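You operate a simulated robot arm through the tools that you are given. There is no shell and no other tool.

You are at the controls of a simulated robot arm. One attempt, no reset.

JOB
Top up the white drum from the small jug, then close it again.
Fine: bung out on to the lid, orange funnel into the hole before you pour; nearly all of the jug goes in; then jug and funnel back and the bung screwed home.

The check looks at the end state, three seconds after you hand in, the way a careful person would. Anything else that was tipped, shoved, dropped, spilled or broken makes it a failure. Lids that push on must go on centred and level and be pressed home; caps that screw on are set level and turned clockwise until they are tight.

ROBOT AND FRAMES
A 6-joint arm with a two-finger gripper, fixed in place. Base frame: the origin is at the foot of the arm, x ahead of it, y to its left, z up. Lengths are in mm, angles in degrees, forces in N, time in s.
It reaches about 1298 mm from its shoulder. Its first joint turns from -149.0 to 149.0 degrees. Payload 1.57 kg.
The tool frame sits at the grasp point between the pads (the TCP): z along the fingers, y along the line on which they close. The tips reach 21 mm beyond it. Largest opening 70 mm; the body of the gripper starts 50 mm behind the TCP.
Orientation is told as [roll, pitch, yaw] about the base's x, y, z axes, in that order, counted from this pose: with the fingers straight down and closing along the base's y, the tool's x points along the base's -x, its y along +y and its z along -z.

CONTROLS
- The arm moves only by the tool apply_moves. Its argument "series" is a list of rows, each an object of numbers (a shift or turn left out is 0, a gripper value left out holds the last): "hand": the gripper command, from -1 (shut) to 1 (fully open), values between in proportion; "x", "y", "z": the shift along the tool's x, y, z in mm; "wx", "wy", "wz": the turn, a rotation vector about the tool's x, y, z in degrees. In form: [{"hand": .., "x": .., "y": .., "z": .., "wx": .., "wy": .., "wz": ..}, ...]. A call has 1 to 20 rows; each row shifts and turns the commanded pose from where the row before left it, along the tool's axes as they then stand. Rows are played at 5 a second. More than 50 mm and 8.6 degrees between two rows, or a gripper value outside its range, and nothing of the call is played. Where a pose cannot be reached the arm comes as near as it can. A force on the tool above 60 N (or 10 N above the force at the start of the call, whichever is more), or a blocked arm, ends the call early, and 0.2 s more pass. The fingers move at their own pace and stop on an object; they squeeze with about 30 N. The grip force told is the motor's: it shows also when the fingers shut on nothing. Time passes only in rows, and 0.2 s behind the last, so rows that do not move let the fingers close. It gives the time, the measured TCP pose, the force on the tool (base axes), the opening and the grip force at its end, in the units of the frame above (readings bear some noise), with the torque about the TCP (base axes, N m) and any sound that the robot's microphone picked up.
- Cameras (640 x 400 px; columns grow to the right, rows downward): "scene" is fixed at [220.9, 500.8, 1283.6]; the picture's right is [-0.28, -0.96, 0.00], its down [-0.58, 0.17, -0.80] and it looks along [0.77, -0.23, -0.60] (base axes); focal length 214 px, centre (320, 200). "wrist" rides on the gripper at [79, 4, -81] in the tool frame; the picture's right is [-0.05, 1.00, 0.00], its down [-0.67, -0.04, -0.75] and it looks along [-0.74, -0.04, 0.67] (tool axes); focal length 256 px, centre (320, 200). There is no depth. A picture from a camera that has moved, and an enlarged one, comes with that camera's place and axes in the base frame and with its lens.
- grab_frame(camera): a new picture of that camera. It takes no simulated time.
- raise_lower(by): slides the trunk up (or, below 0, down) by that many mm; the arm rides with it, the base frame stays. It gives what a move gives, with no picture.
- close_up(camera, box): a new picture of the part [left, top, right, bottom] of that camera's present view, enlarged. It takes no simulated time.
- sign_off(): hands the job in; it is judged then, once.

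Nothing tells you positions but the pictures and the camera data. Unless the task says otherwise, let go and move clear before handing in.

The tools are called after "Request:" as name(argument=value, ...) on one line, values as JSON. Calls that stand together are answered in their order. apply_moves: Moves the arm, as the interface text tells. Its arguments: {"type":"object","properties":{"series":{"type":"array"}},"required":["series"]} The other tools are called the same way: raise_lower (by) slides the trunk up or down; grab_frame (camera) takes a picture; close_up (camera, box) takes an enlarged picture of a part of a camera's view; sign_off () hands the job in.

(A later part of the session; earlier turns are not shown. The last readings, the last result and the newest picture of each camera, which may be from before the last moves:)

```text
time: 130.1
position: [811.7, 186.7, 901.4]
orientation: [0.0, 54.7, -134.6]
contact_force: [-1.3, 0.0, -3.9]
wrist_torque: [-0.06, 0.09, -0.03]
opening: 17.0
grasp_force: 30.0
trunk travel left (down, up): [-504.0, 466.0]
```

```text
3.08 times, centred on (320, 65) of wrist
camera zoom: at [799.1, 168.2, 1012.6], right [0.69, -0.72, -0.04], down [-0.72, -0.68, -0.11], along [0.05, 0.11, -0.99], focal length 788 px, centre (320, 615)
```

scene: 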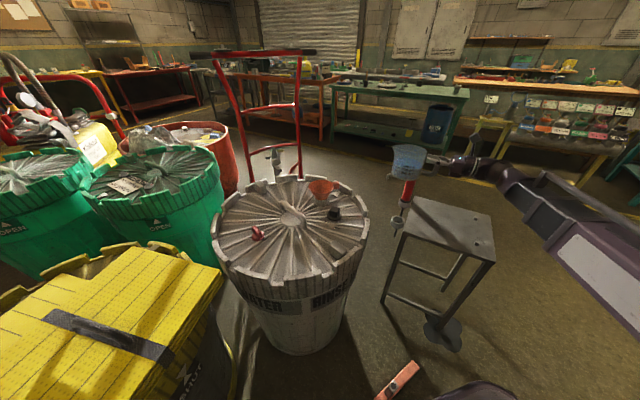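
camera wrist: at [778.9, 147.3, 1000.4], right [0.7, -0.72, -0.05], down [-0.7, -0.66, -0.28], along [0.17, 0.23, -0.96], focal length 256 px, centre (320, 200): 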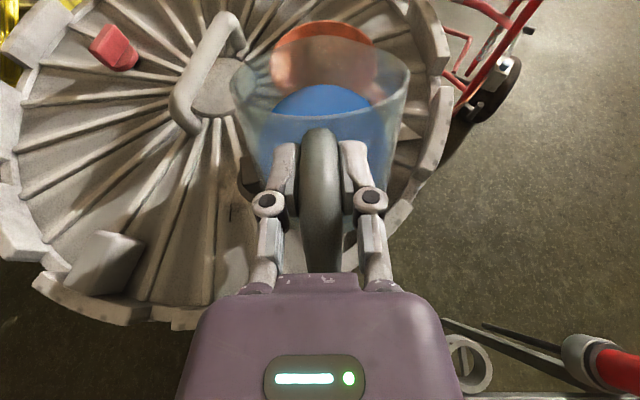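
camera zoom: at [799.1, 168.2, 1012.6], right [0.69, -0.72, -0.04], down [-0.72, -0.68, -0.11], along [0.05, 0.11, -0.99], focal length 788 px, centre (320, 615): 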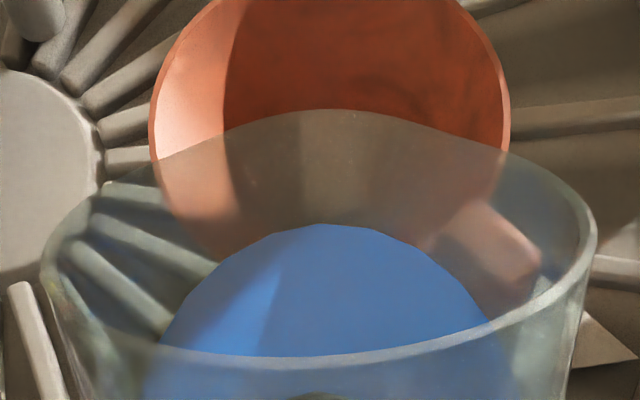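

Request:
raise_lower(by=20)

Request:
apply_moves(series=[{"wy": -2.5, "x": -3.6, "z": 6.26}, {"wy": -2.5, "x": -3.01, "z": 6.47}, {}])

Request:
close_up(camera="scene", box=[290, 150, 400, 230])

Request:
close_up(camera="wrist", box=[220, 0, 420, 130])

```text
time: 130.7
position: [811.2, 187.5, 921.5]
orientation: [0.0, 54.8, -134.4]
contact_force: [1.1, -0.2, -4.1]
wrist_torque: [-0.03, 0.05, 0.02]
opening: 17.2
grasp_force: 30.4
trunk travel left (down, up): [-524.0, 446.0]
```

```text
time: 131.5
position: [815.5, 190.1, 907.2]
orientation: [-0.1, 49.6, -134.5]
contact_force: [0.0, 0.5, -4.2]
wrist_torque: [-0.04, 0.05, 0.0]
opening: 17.1
grasp_force: 29.6
trunk travel left (down, up): [-524.0, 446.0]
```

```text
5.00 times, centred on (345, 190) of scene
camera zoom: at [220.9, 500.8, 1283.6], right [-0.28, -0.96, 0.0], down [-0.58, 0.17, -0.8], along [0.77, -0.23, -0.6], focal length 1072 px, centre (195, 250)
```

zoom: 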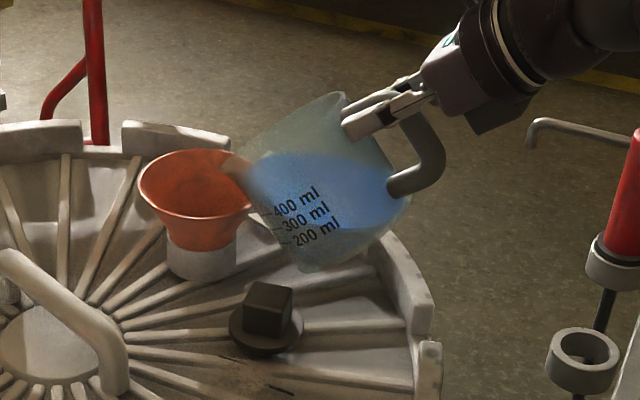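

```text
3.08 times, centred on (320, 65) of wrist
camera zoom: at [810.6, 179.2, 1021.2], right [0.69, -0.72, -0.04], down [-0.73, -0.69, -0.03], along [-0.01, 0.05, -1.0], focal length 788 px, centre (320, 615)
```

zoom: 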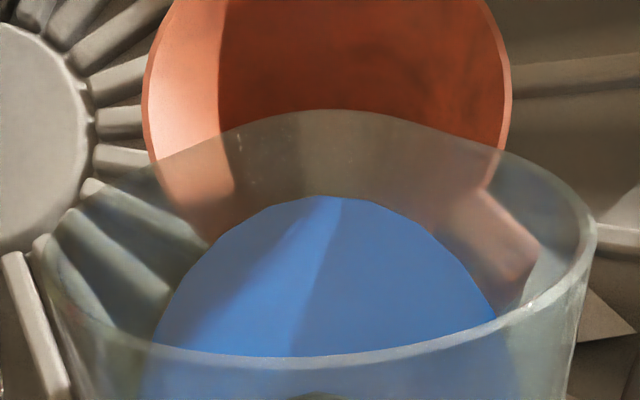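

Request:
raise_lower(by=19)

Request:
apply_moves(series=[{"wy": -2.5, "x": -2.4, "z": 6.63}, {"wy": -2.5, "x": -1.79, "z": 6.73}, {}])

Request:
close_up(camera="scene", box=[290, 150, 400, 230])

Request:
close_up(camera="wrist", box=[220, 0, 420, 130])

```text
time: 132.2
position: [815.9, 189.2, 927.1]
orientation: [0.1, 49.7, -134.5]
contact_force: [-0.6, 0.6, -4.4]
wrist_torque: [-0.07, 0.08, 0.0]
opening: 17.1
grasp_force: 30.2
trunk travel left (down, up): [-543.0, 427.0]
```

```text
time: 133.0
position: [821.1, 197.0, 916.0]
orientation: [0.0, 44.5, -134.5]
contact_force: [0.1, -0.5, -4.1]
wrist_torque: [-0.06, 0.02, 0.02]
opening: 17.0
grasp_force: 29.6
trunk travel left (down, up): [-543.0, 427.0]
```

```text
5.00 times, centred on (345, 190) of scene
camera zoom: at [220.9, 500.8, 1283.6], right [-0.28, -0.96, 0.0], down [-0.58, 0.17, -0.8], along [0.77, -0.23, -0.6], focal length 1072 px, centre (195, 250)
```

zoom: 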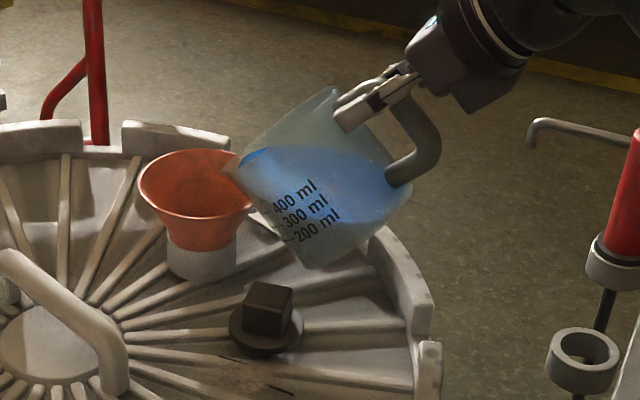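

```text
3.08 times, centred on (320, 65) of wrist
camera zoom: at [822.7, 191.4, 1028.6], right [0.69, -0.73, -0.04], down [-0.72, -0.69, 0.06], along [-0.07, -0.02, -1.0], focal length 788 px, centre (320, 615)
```

zoom: 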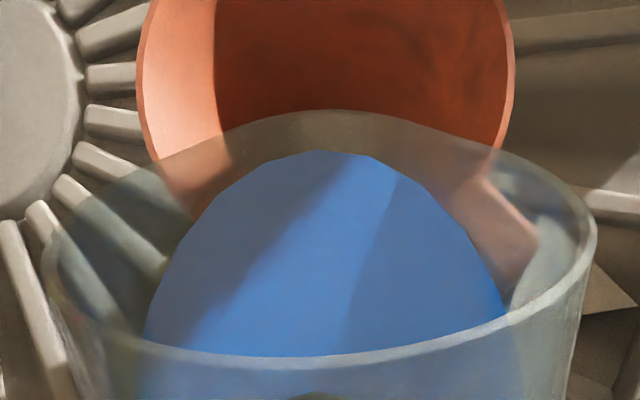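

Water is close to the lip now. From here I'll use 1.25° steps with dwell so the flow stays slow.

Request:
raise_lower(by=9)

Request:
apply_moves(series=[{"wy": -1.25, "x": -0.62, "z": 3.39}, {}, {"wy": -1.25, "x": -0.46, "z": 3.39}, {}, {}, {}])

Request:
close_up(camera="scene", box=[290, 150, 400, 230])

Request:
close_up(camera="wrist", box=[220, 0, 420, 130])

```text
time: 133.6
position: [821.5, 196.3, 925.3]
orientation: [0.0, 44.7, -134.5]
contact_force: [-0.4, -0.2, -4.7]
wrist_torque: [-0.02, 0.05, 0.02]
opening: 17.0
grasp_force: 30.2
trunk travel left (down, up): [-552.0, 418.0]
```

```text
time: 135.0
position: [823.7, 198.6, 918.9]
orientation: [0.1, 42.2, -134.5]
contact_force: [-1.1, 0.2, -4.4]
wrist_torque: [-0.05, 0.05, -0.01]
opening: 17.1
grasp_force: 30.1
trunk travel left (down, up): [-552.0, 418.0]
```

```text
5.00 times, centred on (345, 190) of scene
camera zoom: at [220.9, 500.8, 1283.6], right [-0.28, -0.96, 0.0], down [-0.58, 0.17, -0.8], along [0.77, -0.23, -0.6], focal length 1072 px, centre (195, 250)
```

zoom: 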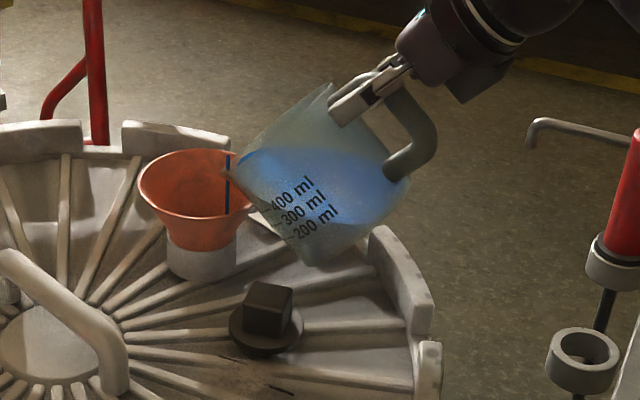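

```text
3.08 times, centred on (320, 65) of wrist
camera zoom: at [828.8, 198.2, 1032.2], right [0.68, -0.73, -0.04], down [-0.72, -0.68, 0.1], along [-0.1, -0.05, -0.99], focal length 788 px, centre (320, 615)
```

zoom: 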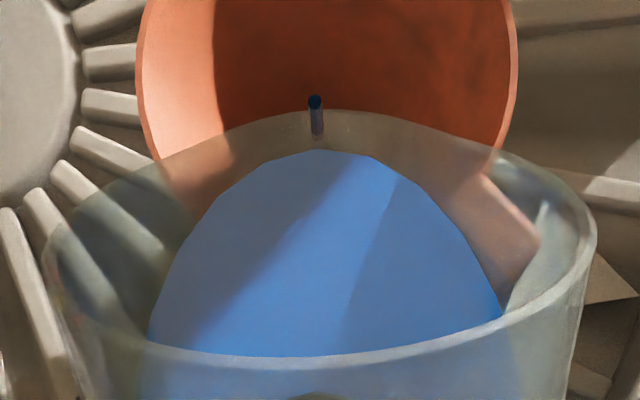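

A thin stream is falling inside the funnel. I'll let it run, then continue in small steps.

Request:
apply_moves(series=[{}, {}, {}, {}, {}, {}, {}, {}, {}, {}])

Request:
close_up(camera="scene", box=[290, 150, 400, 230])

Request:
close_up(camera="wrist", box=[220, 0, 420, 130])

```text
time: 137.2
position: [824.6, 199.5, 918.9]
orientation: [0.0, 42.2, -134.5]
contact_force: [-0.1, 0.3, -3.7]
wrist_torque: [-0.02, 0.02, -0.02]
opening: 17.1
grasp_force: 29.7
trunk travel left (down, up): [-552.0, 418.0]
```

```text
5.00 times, centred on (345, 190) of scene
camera zoom: at [220.9, 500.8, 1283.6], right [-0.28, -0.96, 0.0], down [-0.58, 0.17, -0.8], along [0.77, -0.23, -0.6], focal length 1072 px, centre (195, 250)
```

zoom: 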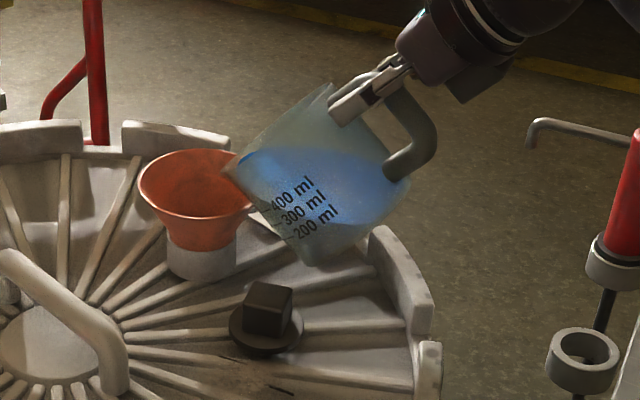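

```text
3.08 times, centred on (320, 65) of wrist
camera zoom: at [828.8, 198.2, 1032.2], right [0.68, -0.73, -0.04], down [-0.72, -0.68, 0.1], along [-0.1, -0.05, -0.99], focal length 788 px, centre (320, 615)
```

zoom: 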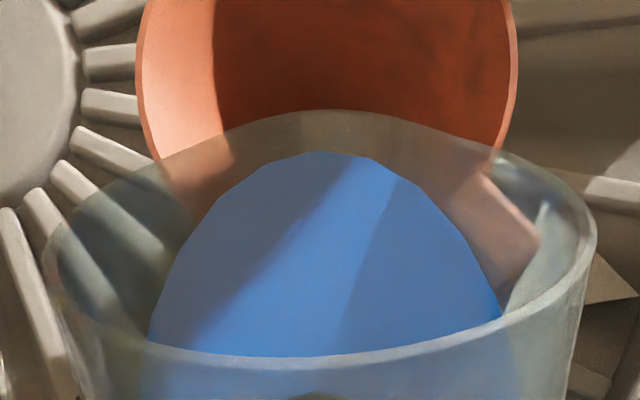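

The flow stops when the level reaches the lip, so it is quasi-static and easy to control. I'll keep stepping: raise, tilt 5° in two parts with dwell, check.

Request:
raise_lower(by=17)

Request:
apply_moves(series=[{"wy": -1.25, "x": -0.27, "z": 3.39}, {}, {"wy": -1.25, "x": -0.26, "z": 3.38}, {}, {}, {}, {"wy": -1.25, "x": 0.04, "z": 3.36}, {}, {"wy": -1.25, "x": 0.05, "z": 3.35}, {}, {}, {}])

Request:
close_up(camera="scene", box=[290, 150, 400, 230])

Request:
close_up(camera="wrist", box=[220, 0, 420, 130])

```text
time: 137.8
position: [825.5, 199.7, 936.1]
orientation: [0.1, 42.3, -134.6]
contact_force: [-0.2, -0.3, -3.5]
wrist_torque: [0.0, 0.01, -0.01]
opening: 17.1
grasp_force: 29.7
trunk travel left (down, up): [-569.0, 401.0]
```

```text
time: 140.4
position: [830.1, 205.1, 925.0]
orientation: [0.0, 37.2, -134.4]
contact_force: [-0.7, 0.3, -3.2]
wrist_torque: [-0.03, 0.03, 0.01]
opening: 17.2
grasp_force: 29.9
trunk travel left (down, up): [-569.0, 401.0]
```

```text
5.00 times, centred on (345, 190) of scene
camera zoom: at [220.9, 500.8, 1283.6], right [-0.28, -0.96, 0.0], down [-0.58, 0.17, -0.8], along [0.77, -0.23, -0.6], focal length 1072 px, centre (195, 250)
```

zoom: 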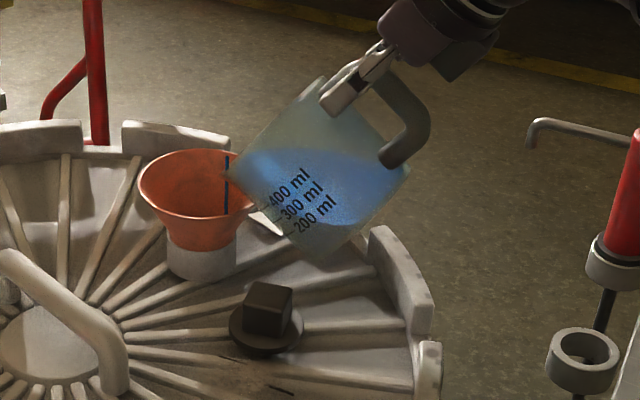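

```text
3.08 times, centred on (320, 65) of wrist
camera zoom: at [842.0, 210.9, 1038.0], right [0.68, -0.73, -0.03], down [-0.71, -0.67, 0.19], along [-0.16, -0.11, -0.98], focal length 788 px, centre (320, 615)
```

zoom: 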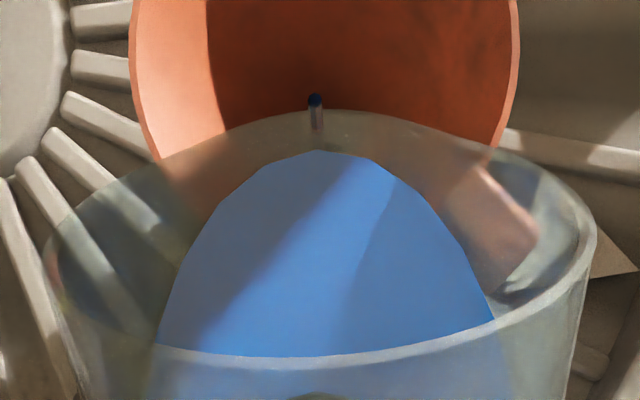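

Request:
raise_lower(by=16)

Request:
apply_moves(series=[{}, {}, {"wy": -1.25, "x": 0.32, "z": 3.31}, {}, {"wy": -1.25, "x": 0.47, "z": 3.27}, {}, {}, {}, {"wy": -1.25, "x": 0.62, "z": 3.23}, {}, {"wy": -1.25, "x": 0.77, "z": 3.18}, {}, {}, {}, {}])

Request:
close_up(camera="scene", box=[290, 150, 400, 230])

Request:
close_up(camera="wrist", box=[220, 0, 420, 130])

```text
time: 141.1
position: [831.0, 205.6, 941.8]
orientation: [0.1, 37.2, -134.5]
contact_force: [1.2, 0.8, -4.0]
wrist_torque: [-0.03, 0.01, -0.01]
opening: 16.8
grasp_force: 30.0
trunk travel left (down, up): [-585.0, 385.0]
```

```text
time: 144.2
position: [836.0, 212.6, 932.8]
orientation: [0.0, 32.1, -134.5]
contact_force: [0.2, -0.5, -2.7]
wrist_torque: [0.06, 0.02, 0.02]
opening: 17.2
grasp_force: 29.1
trunk travel left (down, up): [-585.0, 385.0]
```

```text
5.00 times, centred on (345, 190) of scene
camera zoom: at [220.9, 500.8, 1283.6], right [-0.28, -0.96, 0.0], down [-0.58, 0.17, -0.8], along [0.77, -0.23, -0.6], focal length 1072 px, centre (195, 250)
```

zoom: 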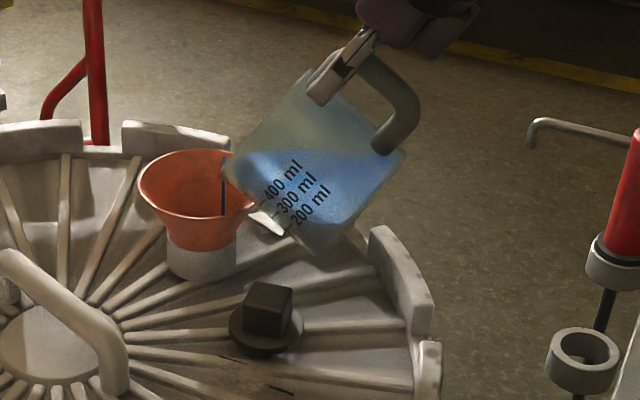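

```text
3.08 times, centred on (320, 65) of wrist
camera zoom: at [855.9, 225.7, 1043.2], right [0.68, -0.73, -0.03], down [-0.7, -0.66, 0.27], along [-0.22, -0.17, -0.96], focal length 788 px, centre (320, 615)
```

zoom: 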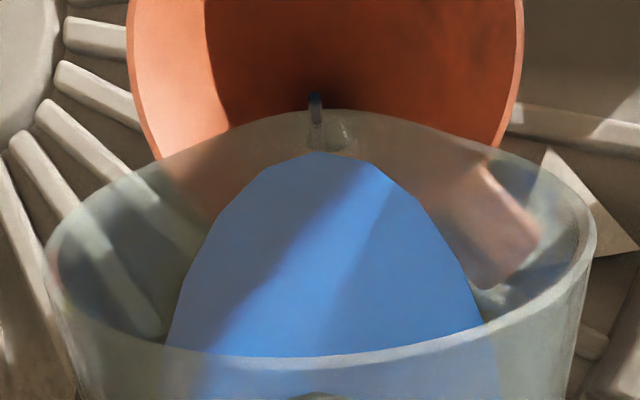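

Request:
raise_lower(by=15)

Request:
apply_moves(series=[{}, {}, {}, {"wy": -1.25, "x": 0.91, "z": 3.12}, {}, {"wy": -1.25, "x": 1.06, "z": 3.05}, {}, {}, {}, {"wy": -1.25, "x": 1.19, "z": 2.99}, {}, {"wy": -1.25, "x": 1.33, "z": 2.91}, {}, {}, {}, {}, {}, {}])

Request:
close_up(camera="scene", box=[290, 150, 400, 230])

Request:
close_up(camera="wrist", box=[220, 0, 420, 130])

```text
time: 144.9
position: [837.9, 211.3, 946.5]
orientation: [0.0, 32.1, -134.5]
contact_force: [-0.2, -0.3, -2.6]
wrist_torque: [0.03, -0.03, -0.01]
opening: 17.1
grasp_force: 29.9
trunk travel left (down, up): [-600.0, 370.0]
```

```text
time: 148.7
position: [844.4, 221.1, 939.3]
orientation: [0.1, 27.2, -134.6]
contact_force: [-0.2, 0.8, -2.8]
wrist_torque: [0.02, -0.01, -0.01]
opening: 17.1
grasp_force: 29.6
trunk travel left (down, up): [-600.0, 370.0]
```

```text
5.00 times, centred on (345, 190) of scene
camera zoom: at [220.9, 500.8, 1283.6], right [-0.28, -0.96, 0.0], down [-0.58, 0.17, -0.8], along [0.77, -0.23, -0.6], focal length 1072 px, centre (195, 250)
```

zoom: 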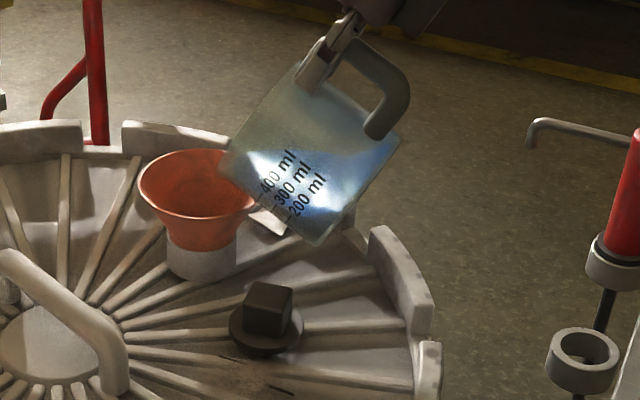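

```text
3.08 times, centred on (320, 65) of wrist
camera zoom: at [870.2, 239.7, 1047.6], right [0.68, -0.73, -0.02], down [-0.68, -0.64, 0.36], along [-0.28, -0.23, -0.93], focal length 788 px, centre (320, 615)
```

zoom: 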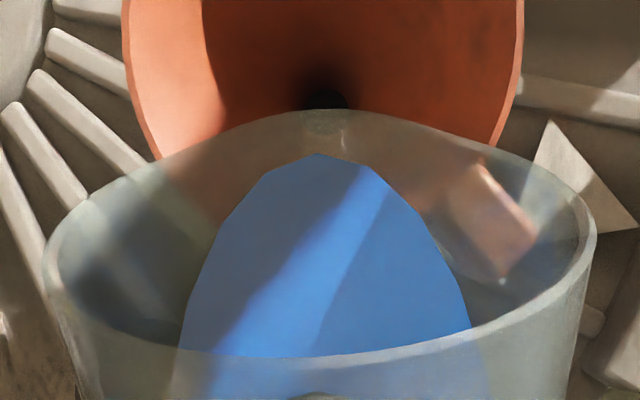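

Request:
raise_lower(by=20)

Request:
apply_moves(series=[{"wy": -1.25, "x": 1.47, "z": 2.84}, {}, {"wy": -1.25, "x": 1.6, "z": 2.75}, {}, {}, {"wy": -1.25, "x": 1.72, "z": 2.65}, {}, {"wy": -1.25, "x": 1.85, "z": 2.55}, {}, {}, {"wy": -1.25, "x": 1.96, "z": 2.45}, {}, {}, {"wy": -1.25, "x": 2.08, "z": 2.34}, {}, {}, {}, {}, {}, {}])

Request:
close_up(camera="scene", box=[290, 150, 400, 230])

Request:
close_up(camera="wrist", box=[220, 0, 420, 130])

```text
time: 149.3
position: [845.6, 220.7, 959.9]
orientation: [0.1, 27.2, -134.5]
contact_force: [0.1, 1.3, -2.7]
wrist_torque: [0.04, -0.05, 0.0]
opening: 17.0
grasp_force: 29.8
trunk travel left (down, up): [-620.0, 350.0]
```

```text
time: 153.6
position: [856.9, 231.1, 950.6]
orientation: [0.0, 19.6, -134.5]
contact_force: [1.0, -0.6, -2.7]
wrist_torque: [0.01, 0.0, 0.02]
opening: 17.2
grasp_force: 29.6
trunk travel left (down, up): [-620.0, 350.0]
```

```text
5.00 times, centred on (345, 190) of scene
camera zoom: at [220.9, 500.8, 1283.6], right [-0.28, -0.96, 0.0], down [-0.58, 0.17, -0.8], along [0.77, -0.23, -0.6], focal length 1072 px, centre (195, 250)
```

zoom: 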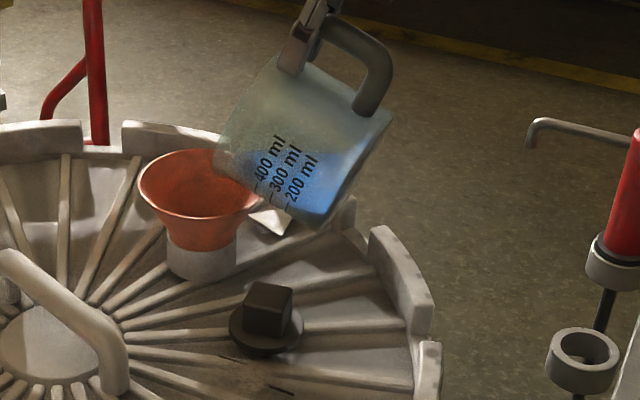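

```text
3.08 times, centred on (320, 65) of wrist
camera zoom: at [890.7, 261.0, 1052.7], right [0.68, -0.74, -0.02], down [-0.64, -0.6, 0.48], along [-0.36, -0.31, -0.88], focal length 788 px, centre (320, 615)
```

zoom: 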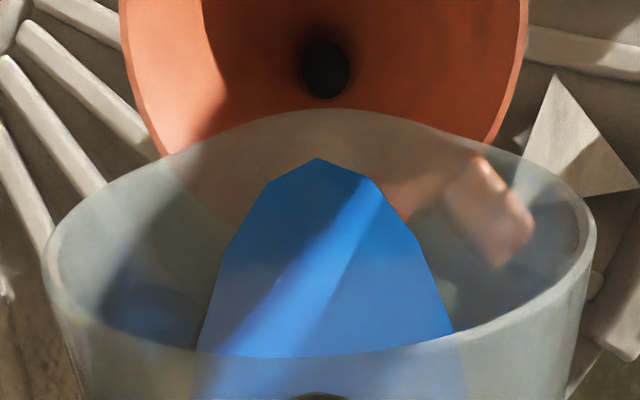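

Request:
raise_lower(by=17)

Request:
apply_moves(series=[{"wy": -1.25, "x": 2.19, "z": 2.23}, {}, {"wy": -1.25, "x": 2.29, "z": 2.1}, {}, {"wy": -1.25, "x": 2.39, "z": 1.99}, {}, {"wy": -1.25, "x": 2.48, "z": 1.86}, {}, {"wy": -1.25, "x": 2.57, "z": 1.73}, {}, {"wy": -1.25, "x": 2.65, "z": 1.59}, {}, {"wy": -1.25, "x": 2.72, "z": 1.46}, {}, {"wy": -1.25, "x": 2.79, "z": 1.31}, {}, {}, {}, {}, {}])

Request:
close_up(camera="scene", box=[290, 150, 400, 230])

Request:
close_up(camera="wrist", box=[220, 0, 420, 130])

```text
time: 154.2
position: [856.6, 230.7, 966.2]
orientation: [0.0, 19.7, -134.5]
contact_force: [-0.5, 0.4, -2.6]
wrist_torque: [0.05, -0.03, -0.01]
opening: 17.3
grasp_force: 30.4
trunk travel left (down, up): [-637.0, 333.0]
```

```text
time: 158.4
position: [871.2, 246.9, 959.0]
orientation: [0.0, 9.7, -134.6]
contact_force: [-0.3, 0.4, -1.4]
wrist_torque: [0.02, -0.03, -0.01]
opening: 17.1
grasp_force: 30.0
trunk travel left (down, up): [-637.0, 333.0]
```

```text
5.00 times, centred on (345, 190) of scene
camera zoom: at [220.9, 500.8, 1283.6], right [-0.28, -0.96, 0.0], down [-0.58, 0.17, -0.8], along [0.77, -0.23, -0.6], focal length 1072 px, centre (195, 250)
```

zoom: 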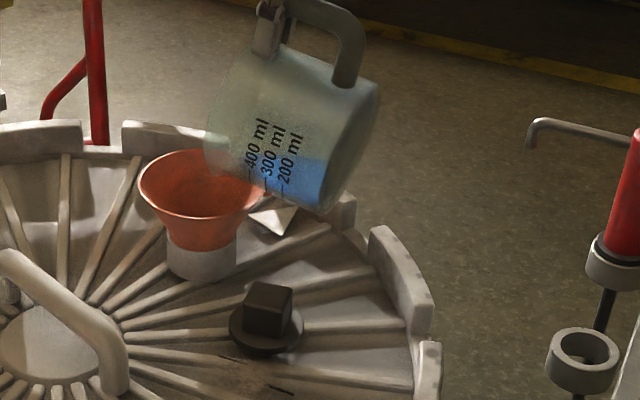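

```text
3.08 times, centred on (320, 65) of wrist
camera zoom: at [919.3, 289.4, 1051.7], right [0.68, -0.74, -0.01], down [-0.57, -0.53, 0.62], along [-0.46, -0.41, -0.78], focal length 788 px, centre (320, 615)
```

zoom: 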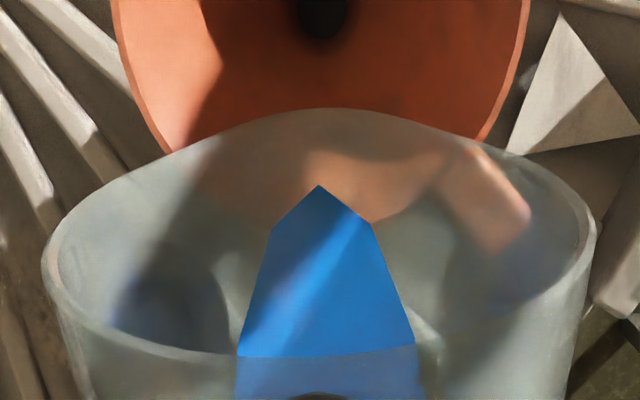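

Request:
raise_lower(by=8)

Request:
apply_moves(series=[{"wy": -1.25, "x": 2.85, "z": 1.18}, {}, {"wy": -1.25, "x": 2.91, "z": 1.03}, {}, {"wy": -1.25, "x": 2.96, "z": 0.88}, {}, {"wy": -1.25, "x": 3.01, "z": 0.73}, {}, {"wy": -1.25, "x": 3.04, "z": 0.58}, {}, {"wy": -1.25, "x": 3.07, "z": 0.42}, {}, {"wy": -1.25, "x": 3.1, "z": 0.27}, {}, {"wy": -1.25, "x": 3.11, "z": 0.11}, {}, {}, {}, {}, {}])

Request:
close_up(camera="scene", box=[290, 150, 400, 230])

Request:
close_up(camera="wrist", box=[220, 0, 420, 130])

```text
time: 159.0
position: [871.2, 246.9, 967.4]
orientation: [0.0, 9.6, -134.6]
contact_force: [-0.2, 0.8, -1.5]
wrist_torque: [0.03, -0.03, 0.01]
opening: 17.0
grasp_force: 30.6
trunk travel left (down, up): [-645.0, 325.0]
```

```text
time: 163.2
position: [889.4, 263.8, 964.0]
orientation: [-0.1, -0.3, -134.5]
contact_force: [0.2, -0.7, -1.1]
wrist_torque: [0.07, -0.02, -0.03]
opening: 16.9
grasp_force: 30.4
trunk travel left (down, up): [-645.0, 325.0]
```

```text
5.00 times, centred on (345, 190) of scene
camera zoom: at [220.9, 500.8, 1283.6], right [-0.28, -0.96, 0.0], down [-0.58, 0.17, -0.8], along [0.77, -0.23, -0.6], focal length 1072 px, centre (195, 250)
```

zoom: 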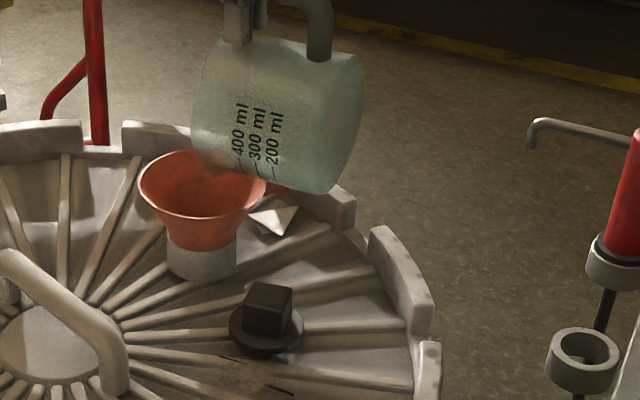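

```text
3.08 times, centred on (320, 65) of wrist
camera zoom: at [947.4, 317.9, 1044.4], right [0.67, -0.74, 0.0], down [-0.49, -0.45, 0.75], along [-0.55, -0.5, -0.66], focal length 788 px, centre (320, 615)
```

zoom: 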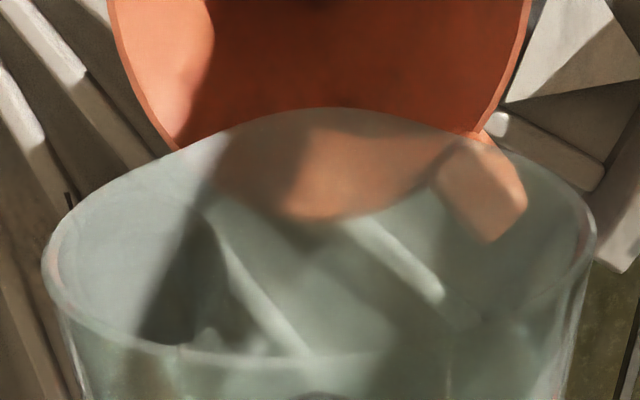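

The jug looks empty. I'll tip it 10° further and dwell to get the last drops out.

Request:
apply_moves(series=[{"wy": -1.25, "x": 3.12, "z": -0.04}, {"wy": -1.25, "x": 3.13, "z": -0.2}, {"wy": -1.25, "x": 3.12, "z": -0.36}, {"wy": -1.25, "x": 3.11, "z": -0.52}, {"wy": -1.25, "x": 3.1, "z": -0.67}, {"wy": -1.25, "x": 3.07, "z": -0.83}, {"wy": -1.25, "x": 3.04, "z": -0.98}, {"wy": -1.25, "x": 3.0, "z": -1.13}, {}, {}, {}, {}, {}, {}, {}, {}, {}, {}])

Request:
close_up(camera="scene", box=[290, 150, 400, 230])

Request:
close_up(camera="wrist", box=[220, 0, 420, 130])

```text
time: 167.0
position: [906.9, 282.3, 966.2]
orientation: [0.0, -10.2, -134.6]
contact_force: [-0.2, -0.8, -1.6]
wrist_torque: [0.01, -0.03, 0.01]
opening: 17.0
grasp_force: 29.7
trunk travel left (down, up): [-645.0, 325.0]
```

```text
5.00 times, centred on (345, 190) of scene
camera zoom: at [220.9, 500.8, 1283.6], right [-0.28, -0.96, 0.0], down [-0.58, 0.17, -0.8], along [0.77, -0.23, -0.6], focal length 1072 px, centre (195, 250)
```

zoom: 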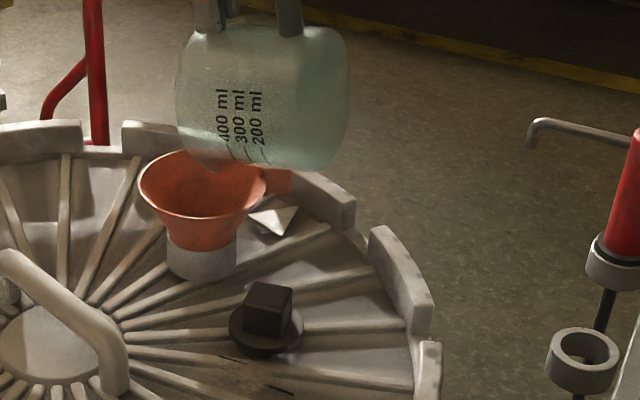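

```text
3.08 times, centred on (320, 65) of wrist
camera zoom: at [974.4, 344.5, 1032.3], right [0.68, -0.74, 0.01], down [-0.39, -0.35, 0.85], along [-0.62, -0.58, -0.52], focal length 788 px, centre (320, 615)
```

zoom: 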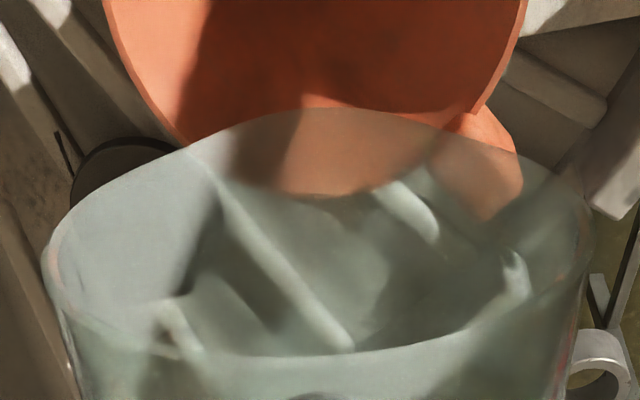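

The jug is drained. I'll lift it clear and roll it back upright while backing away along the same line.

Request:
raise_lower(by=80)

Request:
apply_moves(series=[{"wy": 5, "x": -1.71, "z": 2.45}, {"wy": 5, "x": -1.92, "z": 0.88}, {"wy": 5, "x": -1.99, "z": -0.71}, {"wy": 5, "x": -1.92, "z": -2.3}, {"wy": 5, "x": -1.71, "z": -3.87}, {"wy": 5, "x": -1.37, "z": -5.42}, {"wy": 5, "x": -0.89, "z": -6.93}, {"wy": 5, "x": -0.28, "z": -8.4}, {"wy": 5, "x": 0.45, "z": -9.81}, {"wy": 5, "x": 1.3, "z": -11.15}, {}])

Request:
apply_moves(series=[{"wy": 5, "x": 2.27, "z": -12.41}, {"wy": 5, "x": 3.34, "z": -13.58}, {"wy": 5, "x": 4.51, "z": -14.65}, {"wy": 5, "x": 5.77, "z": -15.62}, {"wy": 5, "x": 7.11, "z": -16.47}, {"wy": 5, "x": 8.52, "z": -17.2}, {"wy": 5, "x": 9.99, "z": -17.81}, {"wy": 5, "x": 11.5, "z": -18.29}, {"wy": 5, "x": 13.05, "z": -18.63}, {"wy": 5, "x": 14.62, "z": -18.84}, {}])

Request:
grab_frame(camera="scene")

Request:
grab_frame(camera="wrist")

```text
time: 168.1
position: [908.4, 282.2, 1046.2]
orientation: [0.0, -10.1, -134.6]
contact_force: [0.4, -0.3, -1.0]
wrist_torque: [0.03, -0.04, 0.01]
opening: 17.2
grasp_force: 29.7
trunk travel left (down, up): [-725.0, 245.0]
```

```text
time: 170.5
position: [886.4, 260.9, 1087.6]
orientation: [0.0, 40.0, -134.4]
contact_force: [0.3, -0.2, -1.7]
wrist_torque: [-0.04, 0.01, -0.01]
opening: 17.0
grasp_force: 30.6
trunk travel left (down, up): [-725.0, 245.0]
```

```text
time: 172.9
position: [805.0, 177.6, 1229.5]
orientation: [3.1, 89.8, -131.4]
contact_force: [-0.4, -0.1, -1.0]
wrist_torque: [-0.06, 0.06, 0.0]
opening: 17.3
grasp_force: 30.0
trunk travel left (down, up): [-725.0, 245.0]
```

```text
taken
```

scene: 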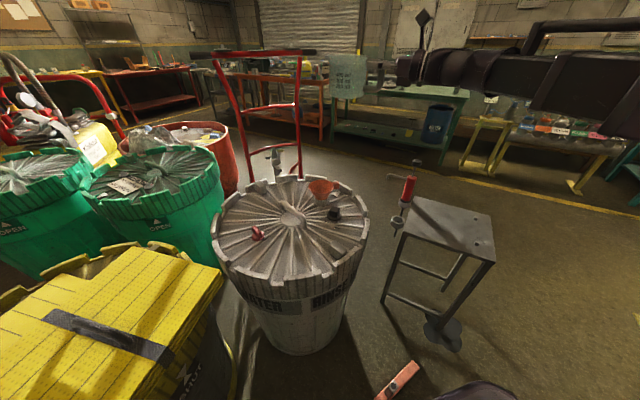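

```text
taken
camera wrist: at [749.8, 115.7, 1308.7], right [0.71, -0.7, -0.05], down [-0.55, -0.51, -0.66], along [0.44, 0.5, -0.75], focal length 256 px, centre (320, 200)
```

wrist: 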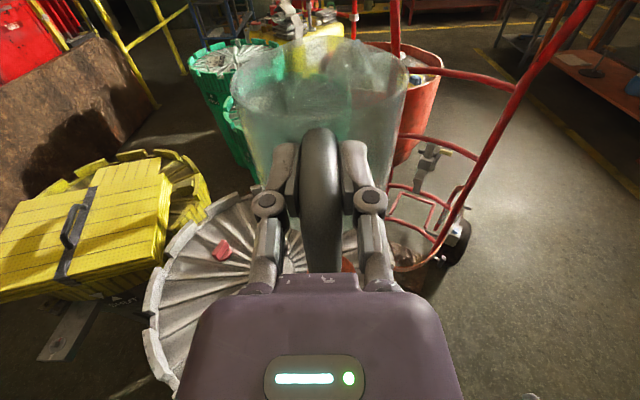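

The jug is upright and empty. I'll carry it back over its spot on the table.

Request:
apply_moves(series=[{"z": -10, "y": 6.2}, {"z": -20, "y": 12.3}, {"z": -27.2, "y": 16.8}, {"z": -27.2, "y": 16.8}, {"z": -27.2, "y": 16.8}, {"z": -27.2, "y": 16.8}, {"z": -27.2, "y": 16.8}, {"z": -27.2, "y": 16.8}, {"z": -27.2, "y": 16.8}, {"z": -27.2, "y": 16.8}, {"z": -27.2, "y": 16.8}, {"z": -27.2, "y": 16.8}, {"z": -27.2, "y": 16.8}, {"z": -27.2, "y": 16.8}, {"z": -27.2, "y": 16.8}, {"z": -18, "y": 11.1}, {"z": -10, "y": 6.2}, {}])

Request:
raise_lower(by=-400)

Request:
grab_frame(camera="wrist")

Request:
close_up(camera="scene", box=[400, 120, 520, 240])

```text
time: 176.7
position: [696.8, -292.2, 1228.8]
orientation: [0.7, 89.8, -133.8]
contact_force: [0.2, -0.1, -1.6]
wrist_torque: [-0.02, 0.05, 0.0]
opening: 17.2
grasp_force: 29.9
out of reach, approached as far as the arm can: row 3
trunk travel left (down, up): [-725.0, 245.0]
```

```text
time: 180.6
position: [697.3, -292.3, 830.0]
orientation: [0.7, 89.7, -133.9]
contact_force: [0.9, 0.8, -1.4]
wrist_torque: [-0.04, 0.03, 0.03]
opening: 17.0
grasp_force: 30.4
trunk travel left (down, up): [-325.0, 645.0]
```

```text
taken
camera wrist: at [642.8, -353.7, 908.6], right [0.71, -0.7, -0.05], down [-0.55, -0.51, -0.66], along [0.44, 0.5, -0.75], focal length 256 px, centre (320, 200)
```

wrist: 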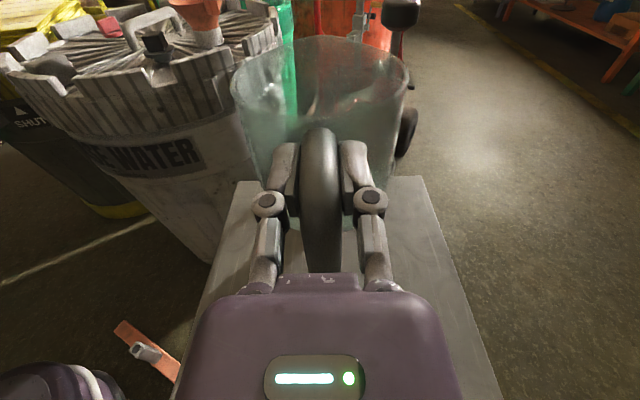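

```text
3.33 times, centred on (460, 180) of scene
camera zoom: at [220.9, 500.8, 1283.6], right [-0.28, -0.96, 0.0], down [-0.58, 0.17, -0.8], along [0.77, -0.23, -0.6], focal length 715 px, centre (-147, 267)
```

zoom: 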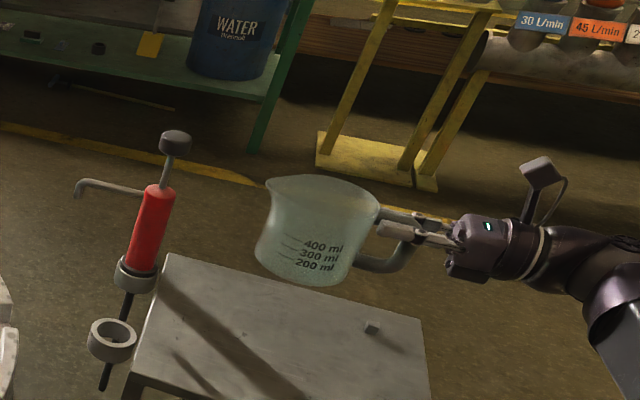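

Request:
apply_moves(series=[{"z": -1.5, "y": 1.5}, {}])

Request:
raise_lower(by=-124)

Request:
close_up(camera="scene", box=[420, 180, 500, 240])

Request:
grab_frame(camera="wrist")

```text
time: 181.2
position: [698.0, -295.0, 830.5]
orientation: [0.6, 89.8, -133.9]
contact_force: [0.1, 0.5, -2.0]
wrist_torque: [-0.04, 0.04, 0.0]
opening: 17.0
grasp_force: 29.9
trunk travel left (down, up): [-325.0, 645.0]
```

```text
time: 182.7
position: [697.0, -293.9, 705.5]
orientation: [0.3, 89.7, -134.2]
contact_force: [-0.1, -0.4, -1.6]
wrist_torque: [-0.03, 0.07, 0.02]
opening: 17.0
grasp_force: 29.9
trunk travel left (down, up): [-201.0, 769.0]
```

```text
6.67 times, centred on (460, 210) of scene
camera zoom: at [220.9, 500.8, 1283.6], right [-0.28, -0.96, 0.0], down [-0.58, 0.17, -0.8], along [0.77, -0.23, -0.6], focal length 1430 px, centre (-613, 133)
```

zoom: 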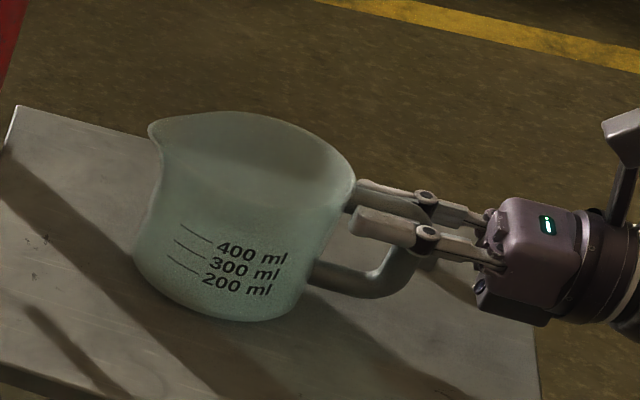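

```text
taken
camera wrist: at [642.7, -355.9, 784.7], right [0.71, -0.7, -0.05], down [-0.55, -0.51, -0.66], along [0.44, 0.5, -0.75], focal length 256 px, centre (320, 200)
```

wrist: 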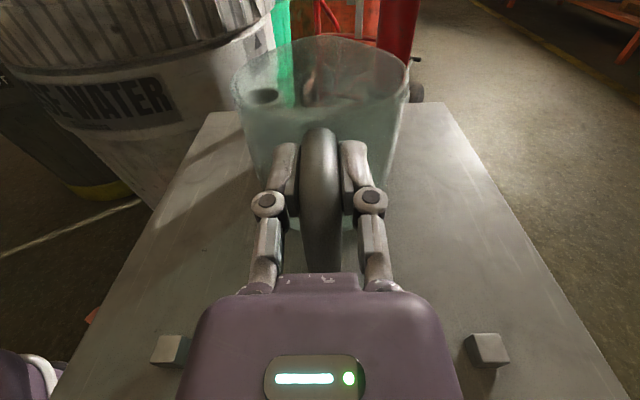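

Request:
raise_lower(by=-5)

Request:
raise_lower(by=-2)

Request:
raise_lower(by=-1)

```text
time: 183.2
position: [698.0, -294.3, 700.0]
orientation: [0.5, 89.8, -134.1]
contact_force: [-0.1, -0.4, -2.5]
wrist_torque: [-0.07, 0.05, -0.06]
opening: 17.0
grasp_force: 29.9
trunk travel left (down, up): [-196.0, 774.0]
```

```text
time: 183.8
position: [697.5, -294.0, 697.9]
orientation: [4.0, 89.8, -130.7]
contact_force: [0.0, -0.2, 3.2]
wrist_torque: [0.4, -0.4, -0.03]
opening: 16.9
grasp_force: 30.3
trunk travel left (down, up): [-194.0, 776.0]
```

```text
time: 184.3
position: [696.5, -294.9, 698.0]
orientation: [17.6, 89.9, -117.0]
contact_force: [1.5, -1.8, 11.6]
wrist_torque: [0.7, -0.67, -0.04]
opening: 17.0
grasp_force: 30.0
trunk travel left (down, up): [-193.0, 777.0]
```

Request:
apply_moves(series=[{"hand": -0.4}, {"hand": -0.2}, {"hand": 0}, {"hand": 0.4}, {"hand": 0.8}, {"hand": 1}, {"hand": 1}])

Request:
close_up(camera="scene", box=[420, 180, 500, 240])

Request:
grab_frame(camera="wrist")

```text
time: 185.9
position: [697.8, -294.9, 697.6]
orientation: [1.7, 89.7, -132.7]
contact_force: [0.2, -0.4, -0.9]
wrist_torque: [0.01, 0.02, 0.0]
opening: 70.0
grasp_force: 0.0
trunk travel left (down, up): [-193.0, 777.0]
```

```text
6.67 times, centred on (460, 210) of scene
camera zoom: at [220.9, 500.8, 1283.6], right [-0.28, -0.96, 0.0], down [-0.58, 0.17, -0.8], along [0.77, -0.23, -0.6], focal length 1430 px, centre (-613, 133)
```

zoom: 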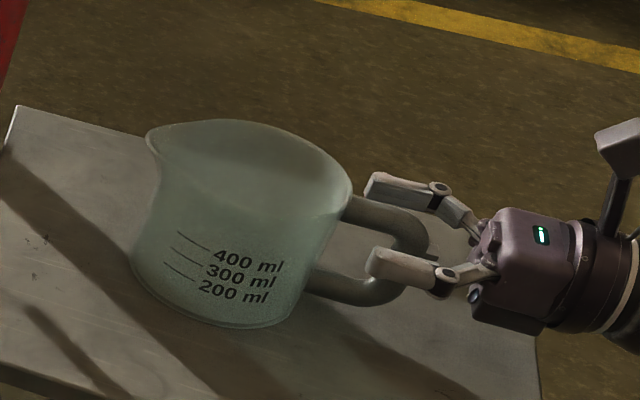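

```text
taken
camera wrist: at [642.6, -355.9, 776.7], right [0.71, -0.7, -0.05], down [-0.55, -0.51, -0.66], along [0.44, 0.5, -0.75], focal length 256 px, centre (320, 200)
```

wrist: 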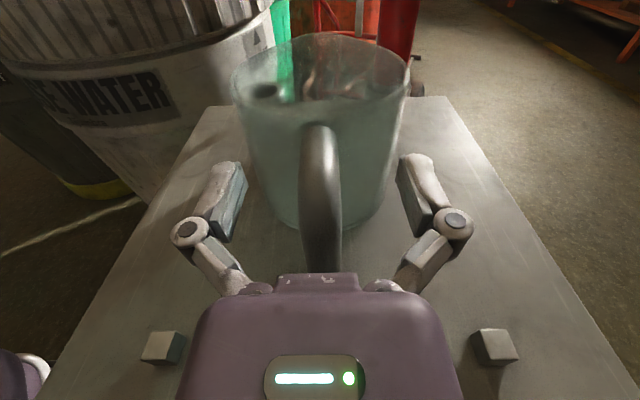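

The jug stands back in its original place. I'll back straight out, rise, and return the hand to fingers-down.

Request:
apply_moves(series=[{"z": -10}, {"z": -18}, {"z": -18}, {"z": -18}, {"z": -18}, {}])

Request:
close_up(camera="scene", box=[410, 170, 530, 250])

Request:
raise_lower(by=450)

```text
time: 187.3
position: [638.9, -354.0, 698.0]
orientation: [2.4, 89.6, -132.1]
contact_force: [0.3, -0.4, -0.3]
wrist_torque: [-0.03, 0.01, -0.03]
opening: 69.8
grasp_force: 0.0
trunk travel left (down, up): [-193.0, 777.0]
```

```text
5.00 times, centred on (470, 210) of scene
camera zoom: at [220.9, 500.8, 1283.6], right [-0.28, -0.96, 0.0], down [-0.58, 0.17, -0.8], along [0.77, -0.23, -0.6], focal length 1072 px, centre (-430, 150)
```

zoom: 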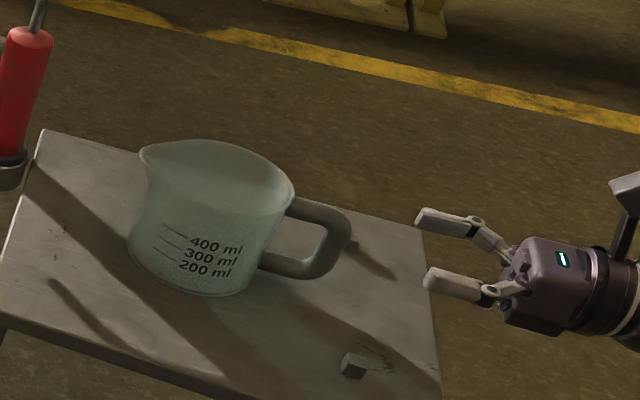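

```text
refused: 450 is not a number from -400 to 400
```

Request:
raise_lower(by=400)

Request:
apply_moves(series=[{"wy": -8, "x": -25.9, "z": -1.8}, {"wy": -8, "x": -25.9, "z": -1.8}, {"wy": -8, "x": -25.9, "z": -1.8}, {"wy": -8, "x": -25.9, "z": -1.8}, {"wy": -8, "x": -25.9, "z": -1.8}, {"wy": -8, "x": -25.9, "z": -1.8}, {"wy": -8, "x": -25.9, "z": -1.8}, {"wy": -8, "x": -25.9, "z": -1.8}, {"wy": -8, "x": -25.9, "z": -1.8}, {"wy": -8, "x": -25.9, "z": -1.8}, {"wy": -8, "x": -25.9, "z": -1.8}, {}])

```text
time: 191.1
position: [640.5, -352.4, 1098.1]
orientation: [1.5, 89.6, -133.0]
contact_force: [-0.3, 0.3, -0.1]
wrist_torque: [0.02, 0.0, -0.02]
opening: 69.8
grasp_force: 0.3
trunk travel left (down, up): [-593.0, 377.0]
```

```text
time: 193.7
position: [511.1, -482.0, 911.6]
orientation: [-0.1, 1.7, -134.6]
contact_force: [0.3, 0.0, -0.1]
wrist_torque: [-0.03, -0.01, 0.01]
opening: 70.1
grasp_force: 0.1
trunk travel left (down, up): [-593.0, 377.0]
```

Request:
apply_moves(series=[{"wy": -1.7, "x": -5.5}, {"wz": -8.3}, {"wz": -8.3}, {"wz": -8.3}, {"wz": -8.3}, {"wz": -8.3}, {"wz": -8.3}, {"wz": -8.3}, {"wz": -8.3}, {"wz": -8.3}, {"wz": -8.3}, {"wz": -8.3}, {"wz": -8.3}, {"wz": -8.3}, {"wz": -8.3}, {"wz": -8.3}, {"wz": -8.3}, {"wz": -1.8}, {}])

Request:
apply_moves(series=[{"x": -22.3, "y": 39.3}, {"x": -22.3, "y": 39.3}, {"x": -22.3, "y": 39.3}, {"x": -22.3, "y": 39.3}, {"x": -22.3, "y": 39.3}, {"x": -22.3, "y": 39.3}, {"x": -22.3, "y": 39.3}, {"x": -22.3, "y": 39.3}, {"x": -22.3, "y": 39.3}, {"x": -22.3, "y": 39.3}, {"x": -22.3, "y": 39.3}, {"x": -22.3, "y": 39.3}, {"x": -22.3, "y": 39.3}, {"x": -22.3, "y": 39.3}, {"x": -22.3, "y": 39.3}, {"x": -22.3, "y": 39.3}, {"x": -22.3, "y": 39.3}, {"x": -22.3, "y": 39.3}, {}])

Request:
apply_moves(series=[{"wz": -8.2}, {"wz": -8.2}, {"wz": -8.2}, {"wz": -8.2}, {"wz": -8.2}, {"wz": -8.2}, {"wz": -8.2}, {"wz": -8.2}, {"wz": -8.2}, {"wz": -8.2}, {"wz": -8.0}, {}])

Request:
grab_frame(camera="wrist")

Request:
grab_frame(camera="scene")

```text
time: 197.7
position: [509.2, -485.2, 912.0]
orientation: [-0.1, 0.0, 0.2]
contact_force: [-0.1, -0.1, -0.5]
wrist_torque: [0.0, 0.02, 0.01]
opening: 70.1
grasp_force: 0.1
trunk travel left (down, up): [-593.0, 377.0]
```

```text
time: 201.7
position: [911.6, 223.0, 912.5]
orientation: [0.0, 0.0, 0.2]
contact_force: [-0.7, 0.4, 0.5]
wrist_torque: [-0.02, 0.02, 0.02]
opening: 70.1
grasp_force: 0.0
trunk travel left (down, up): [-593.0, 377.0]
```

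```text
time: 204.3
position: [908.6, 222.6, 911.3]
orientation: [0.1, 0.0, 90.2]
contact_force: [-0.9, -0.3, 0.2]
wrist_torque: [0.0, 0.0, -0.01]
opening: 69.8
grasp_force: 0.1
trunk travel left (down, up): [-593.0, 377.0]
```

```text
taken
camera wrist: at [904.4, 142.4, 992.8], right [-1.0, 0.05, 0.0], down [0.03, 0.67, 0.75], along [0.04, 0.74, -0.67], focal length 256 px, centre (320, 200)
```

wrist: 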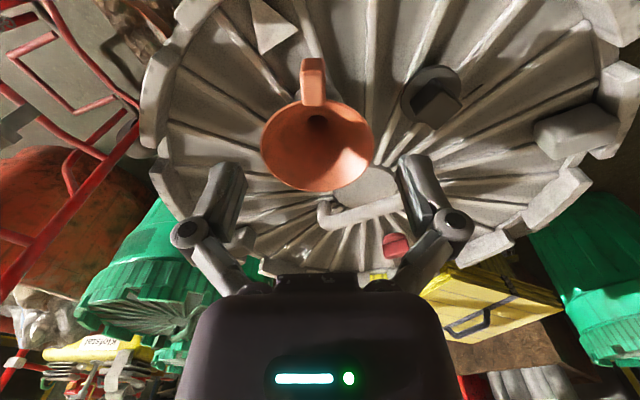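

```text
taken
```

scene: 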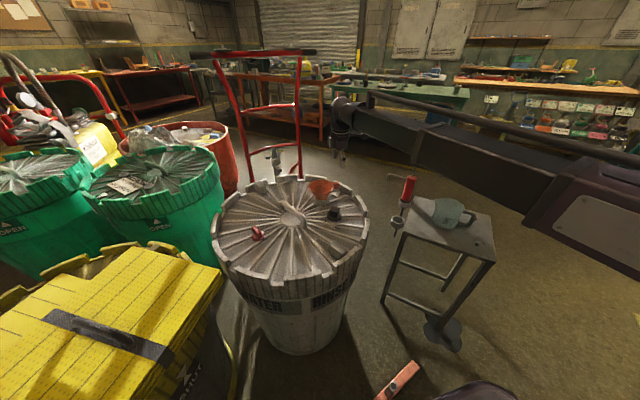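

Request:
apply_moves(series=[{"x": -8.1, "y": -6.4}, {}])

Request:
raise_lower(by=-60)

Request:
close_up(camera="wrist", box=[220, 50, 420, 250])

Request:
close_up(camera="scene", box=[305, 160, 365, 210])

```text
time: 204.9
position: [915.9, 231.0, 912.1]
orientation: [-0.1, 0.0, 90.1]
contact_force: [0.5, -0.6, -0.2]
wrist_torque: [-0.01, -0.01, 0.04]
opening: 69.8
grasp_force: 0.1
trunk travel left (down, up): [-593.0, 377.0]
```

```text
time: 205.9
position: [917.3, 231.2, 851.6]
orientation: [0.0, 0.0, 90.1]
contact_force: [-0.4, 0.0, 0.5]
wrist_torque: [0.0, 0.0, -0.03]
opening: 70.1
grasp_force: 0.2
trunk travel left (down, up): [-533.0, 437.0]
```

```text
2.00 times, centred on (320, 150) of wrist
camera zoom: at [910.9, 150.7, 932.9], right [-1.0, 0.05, 0.0], down [0.03, 0.67, 0.75], along [0.04, 0.74, -0.67], focal length 512 px, centre (320, 300)
```

zoom: 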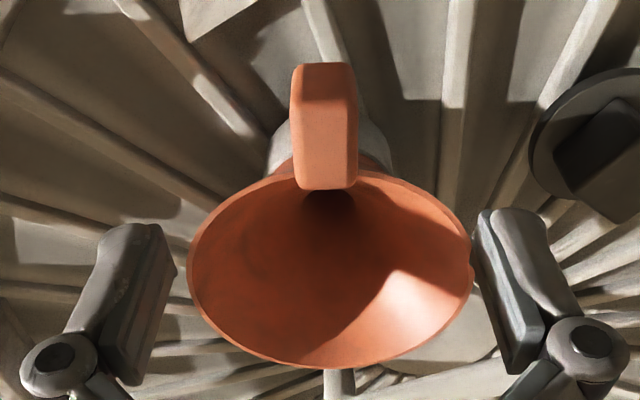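

```text
8.00 times, centred on (335, 185) of scene
camera zoom: at [220.9, 500.8, 1283.6], right [-0.28, -0.96, 0.0], down [-0.58, 0.17, -0.8], along [0.77, -0.23, -0.6], focal length 1716 px, centre (200, 320)
```

zoom: 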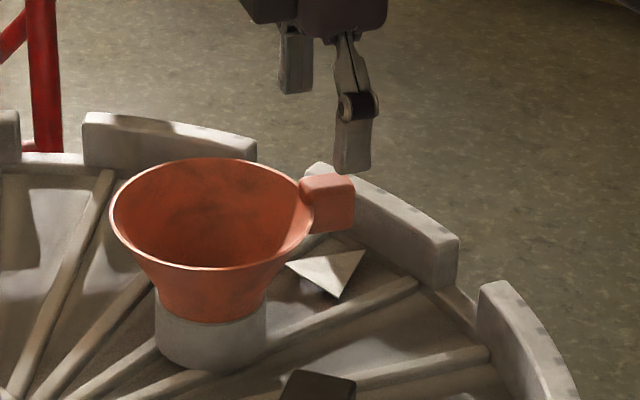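

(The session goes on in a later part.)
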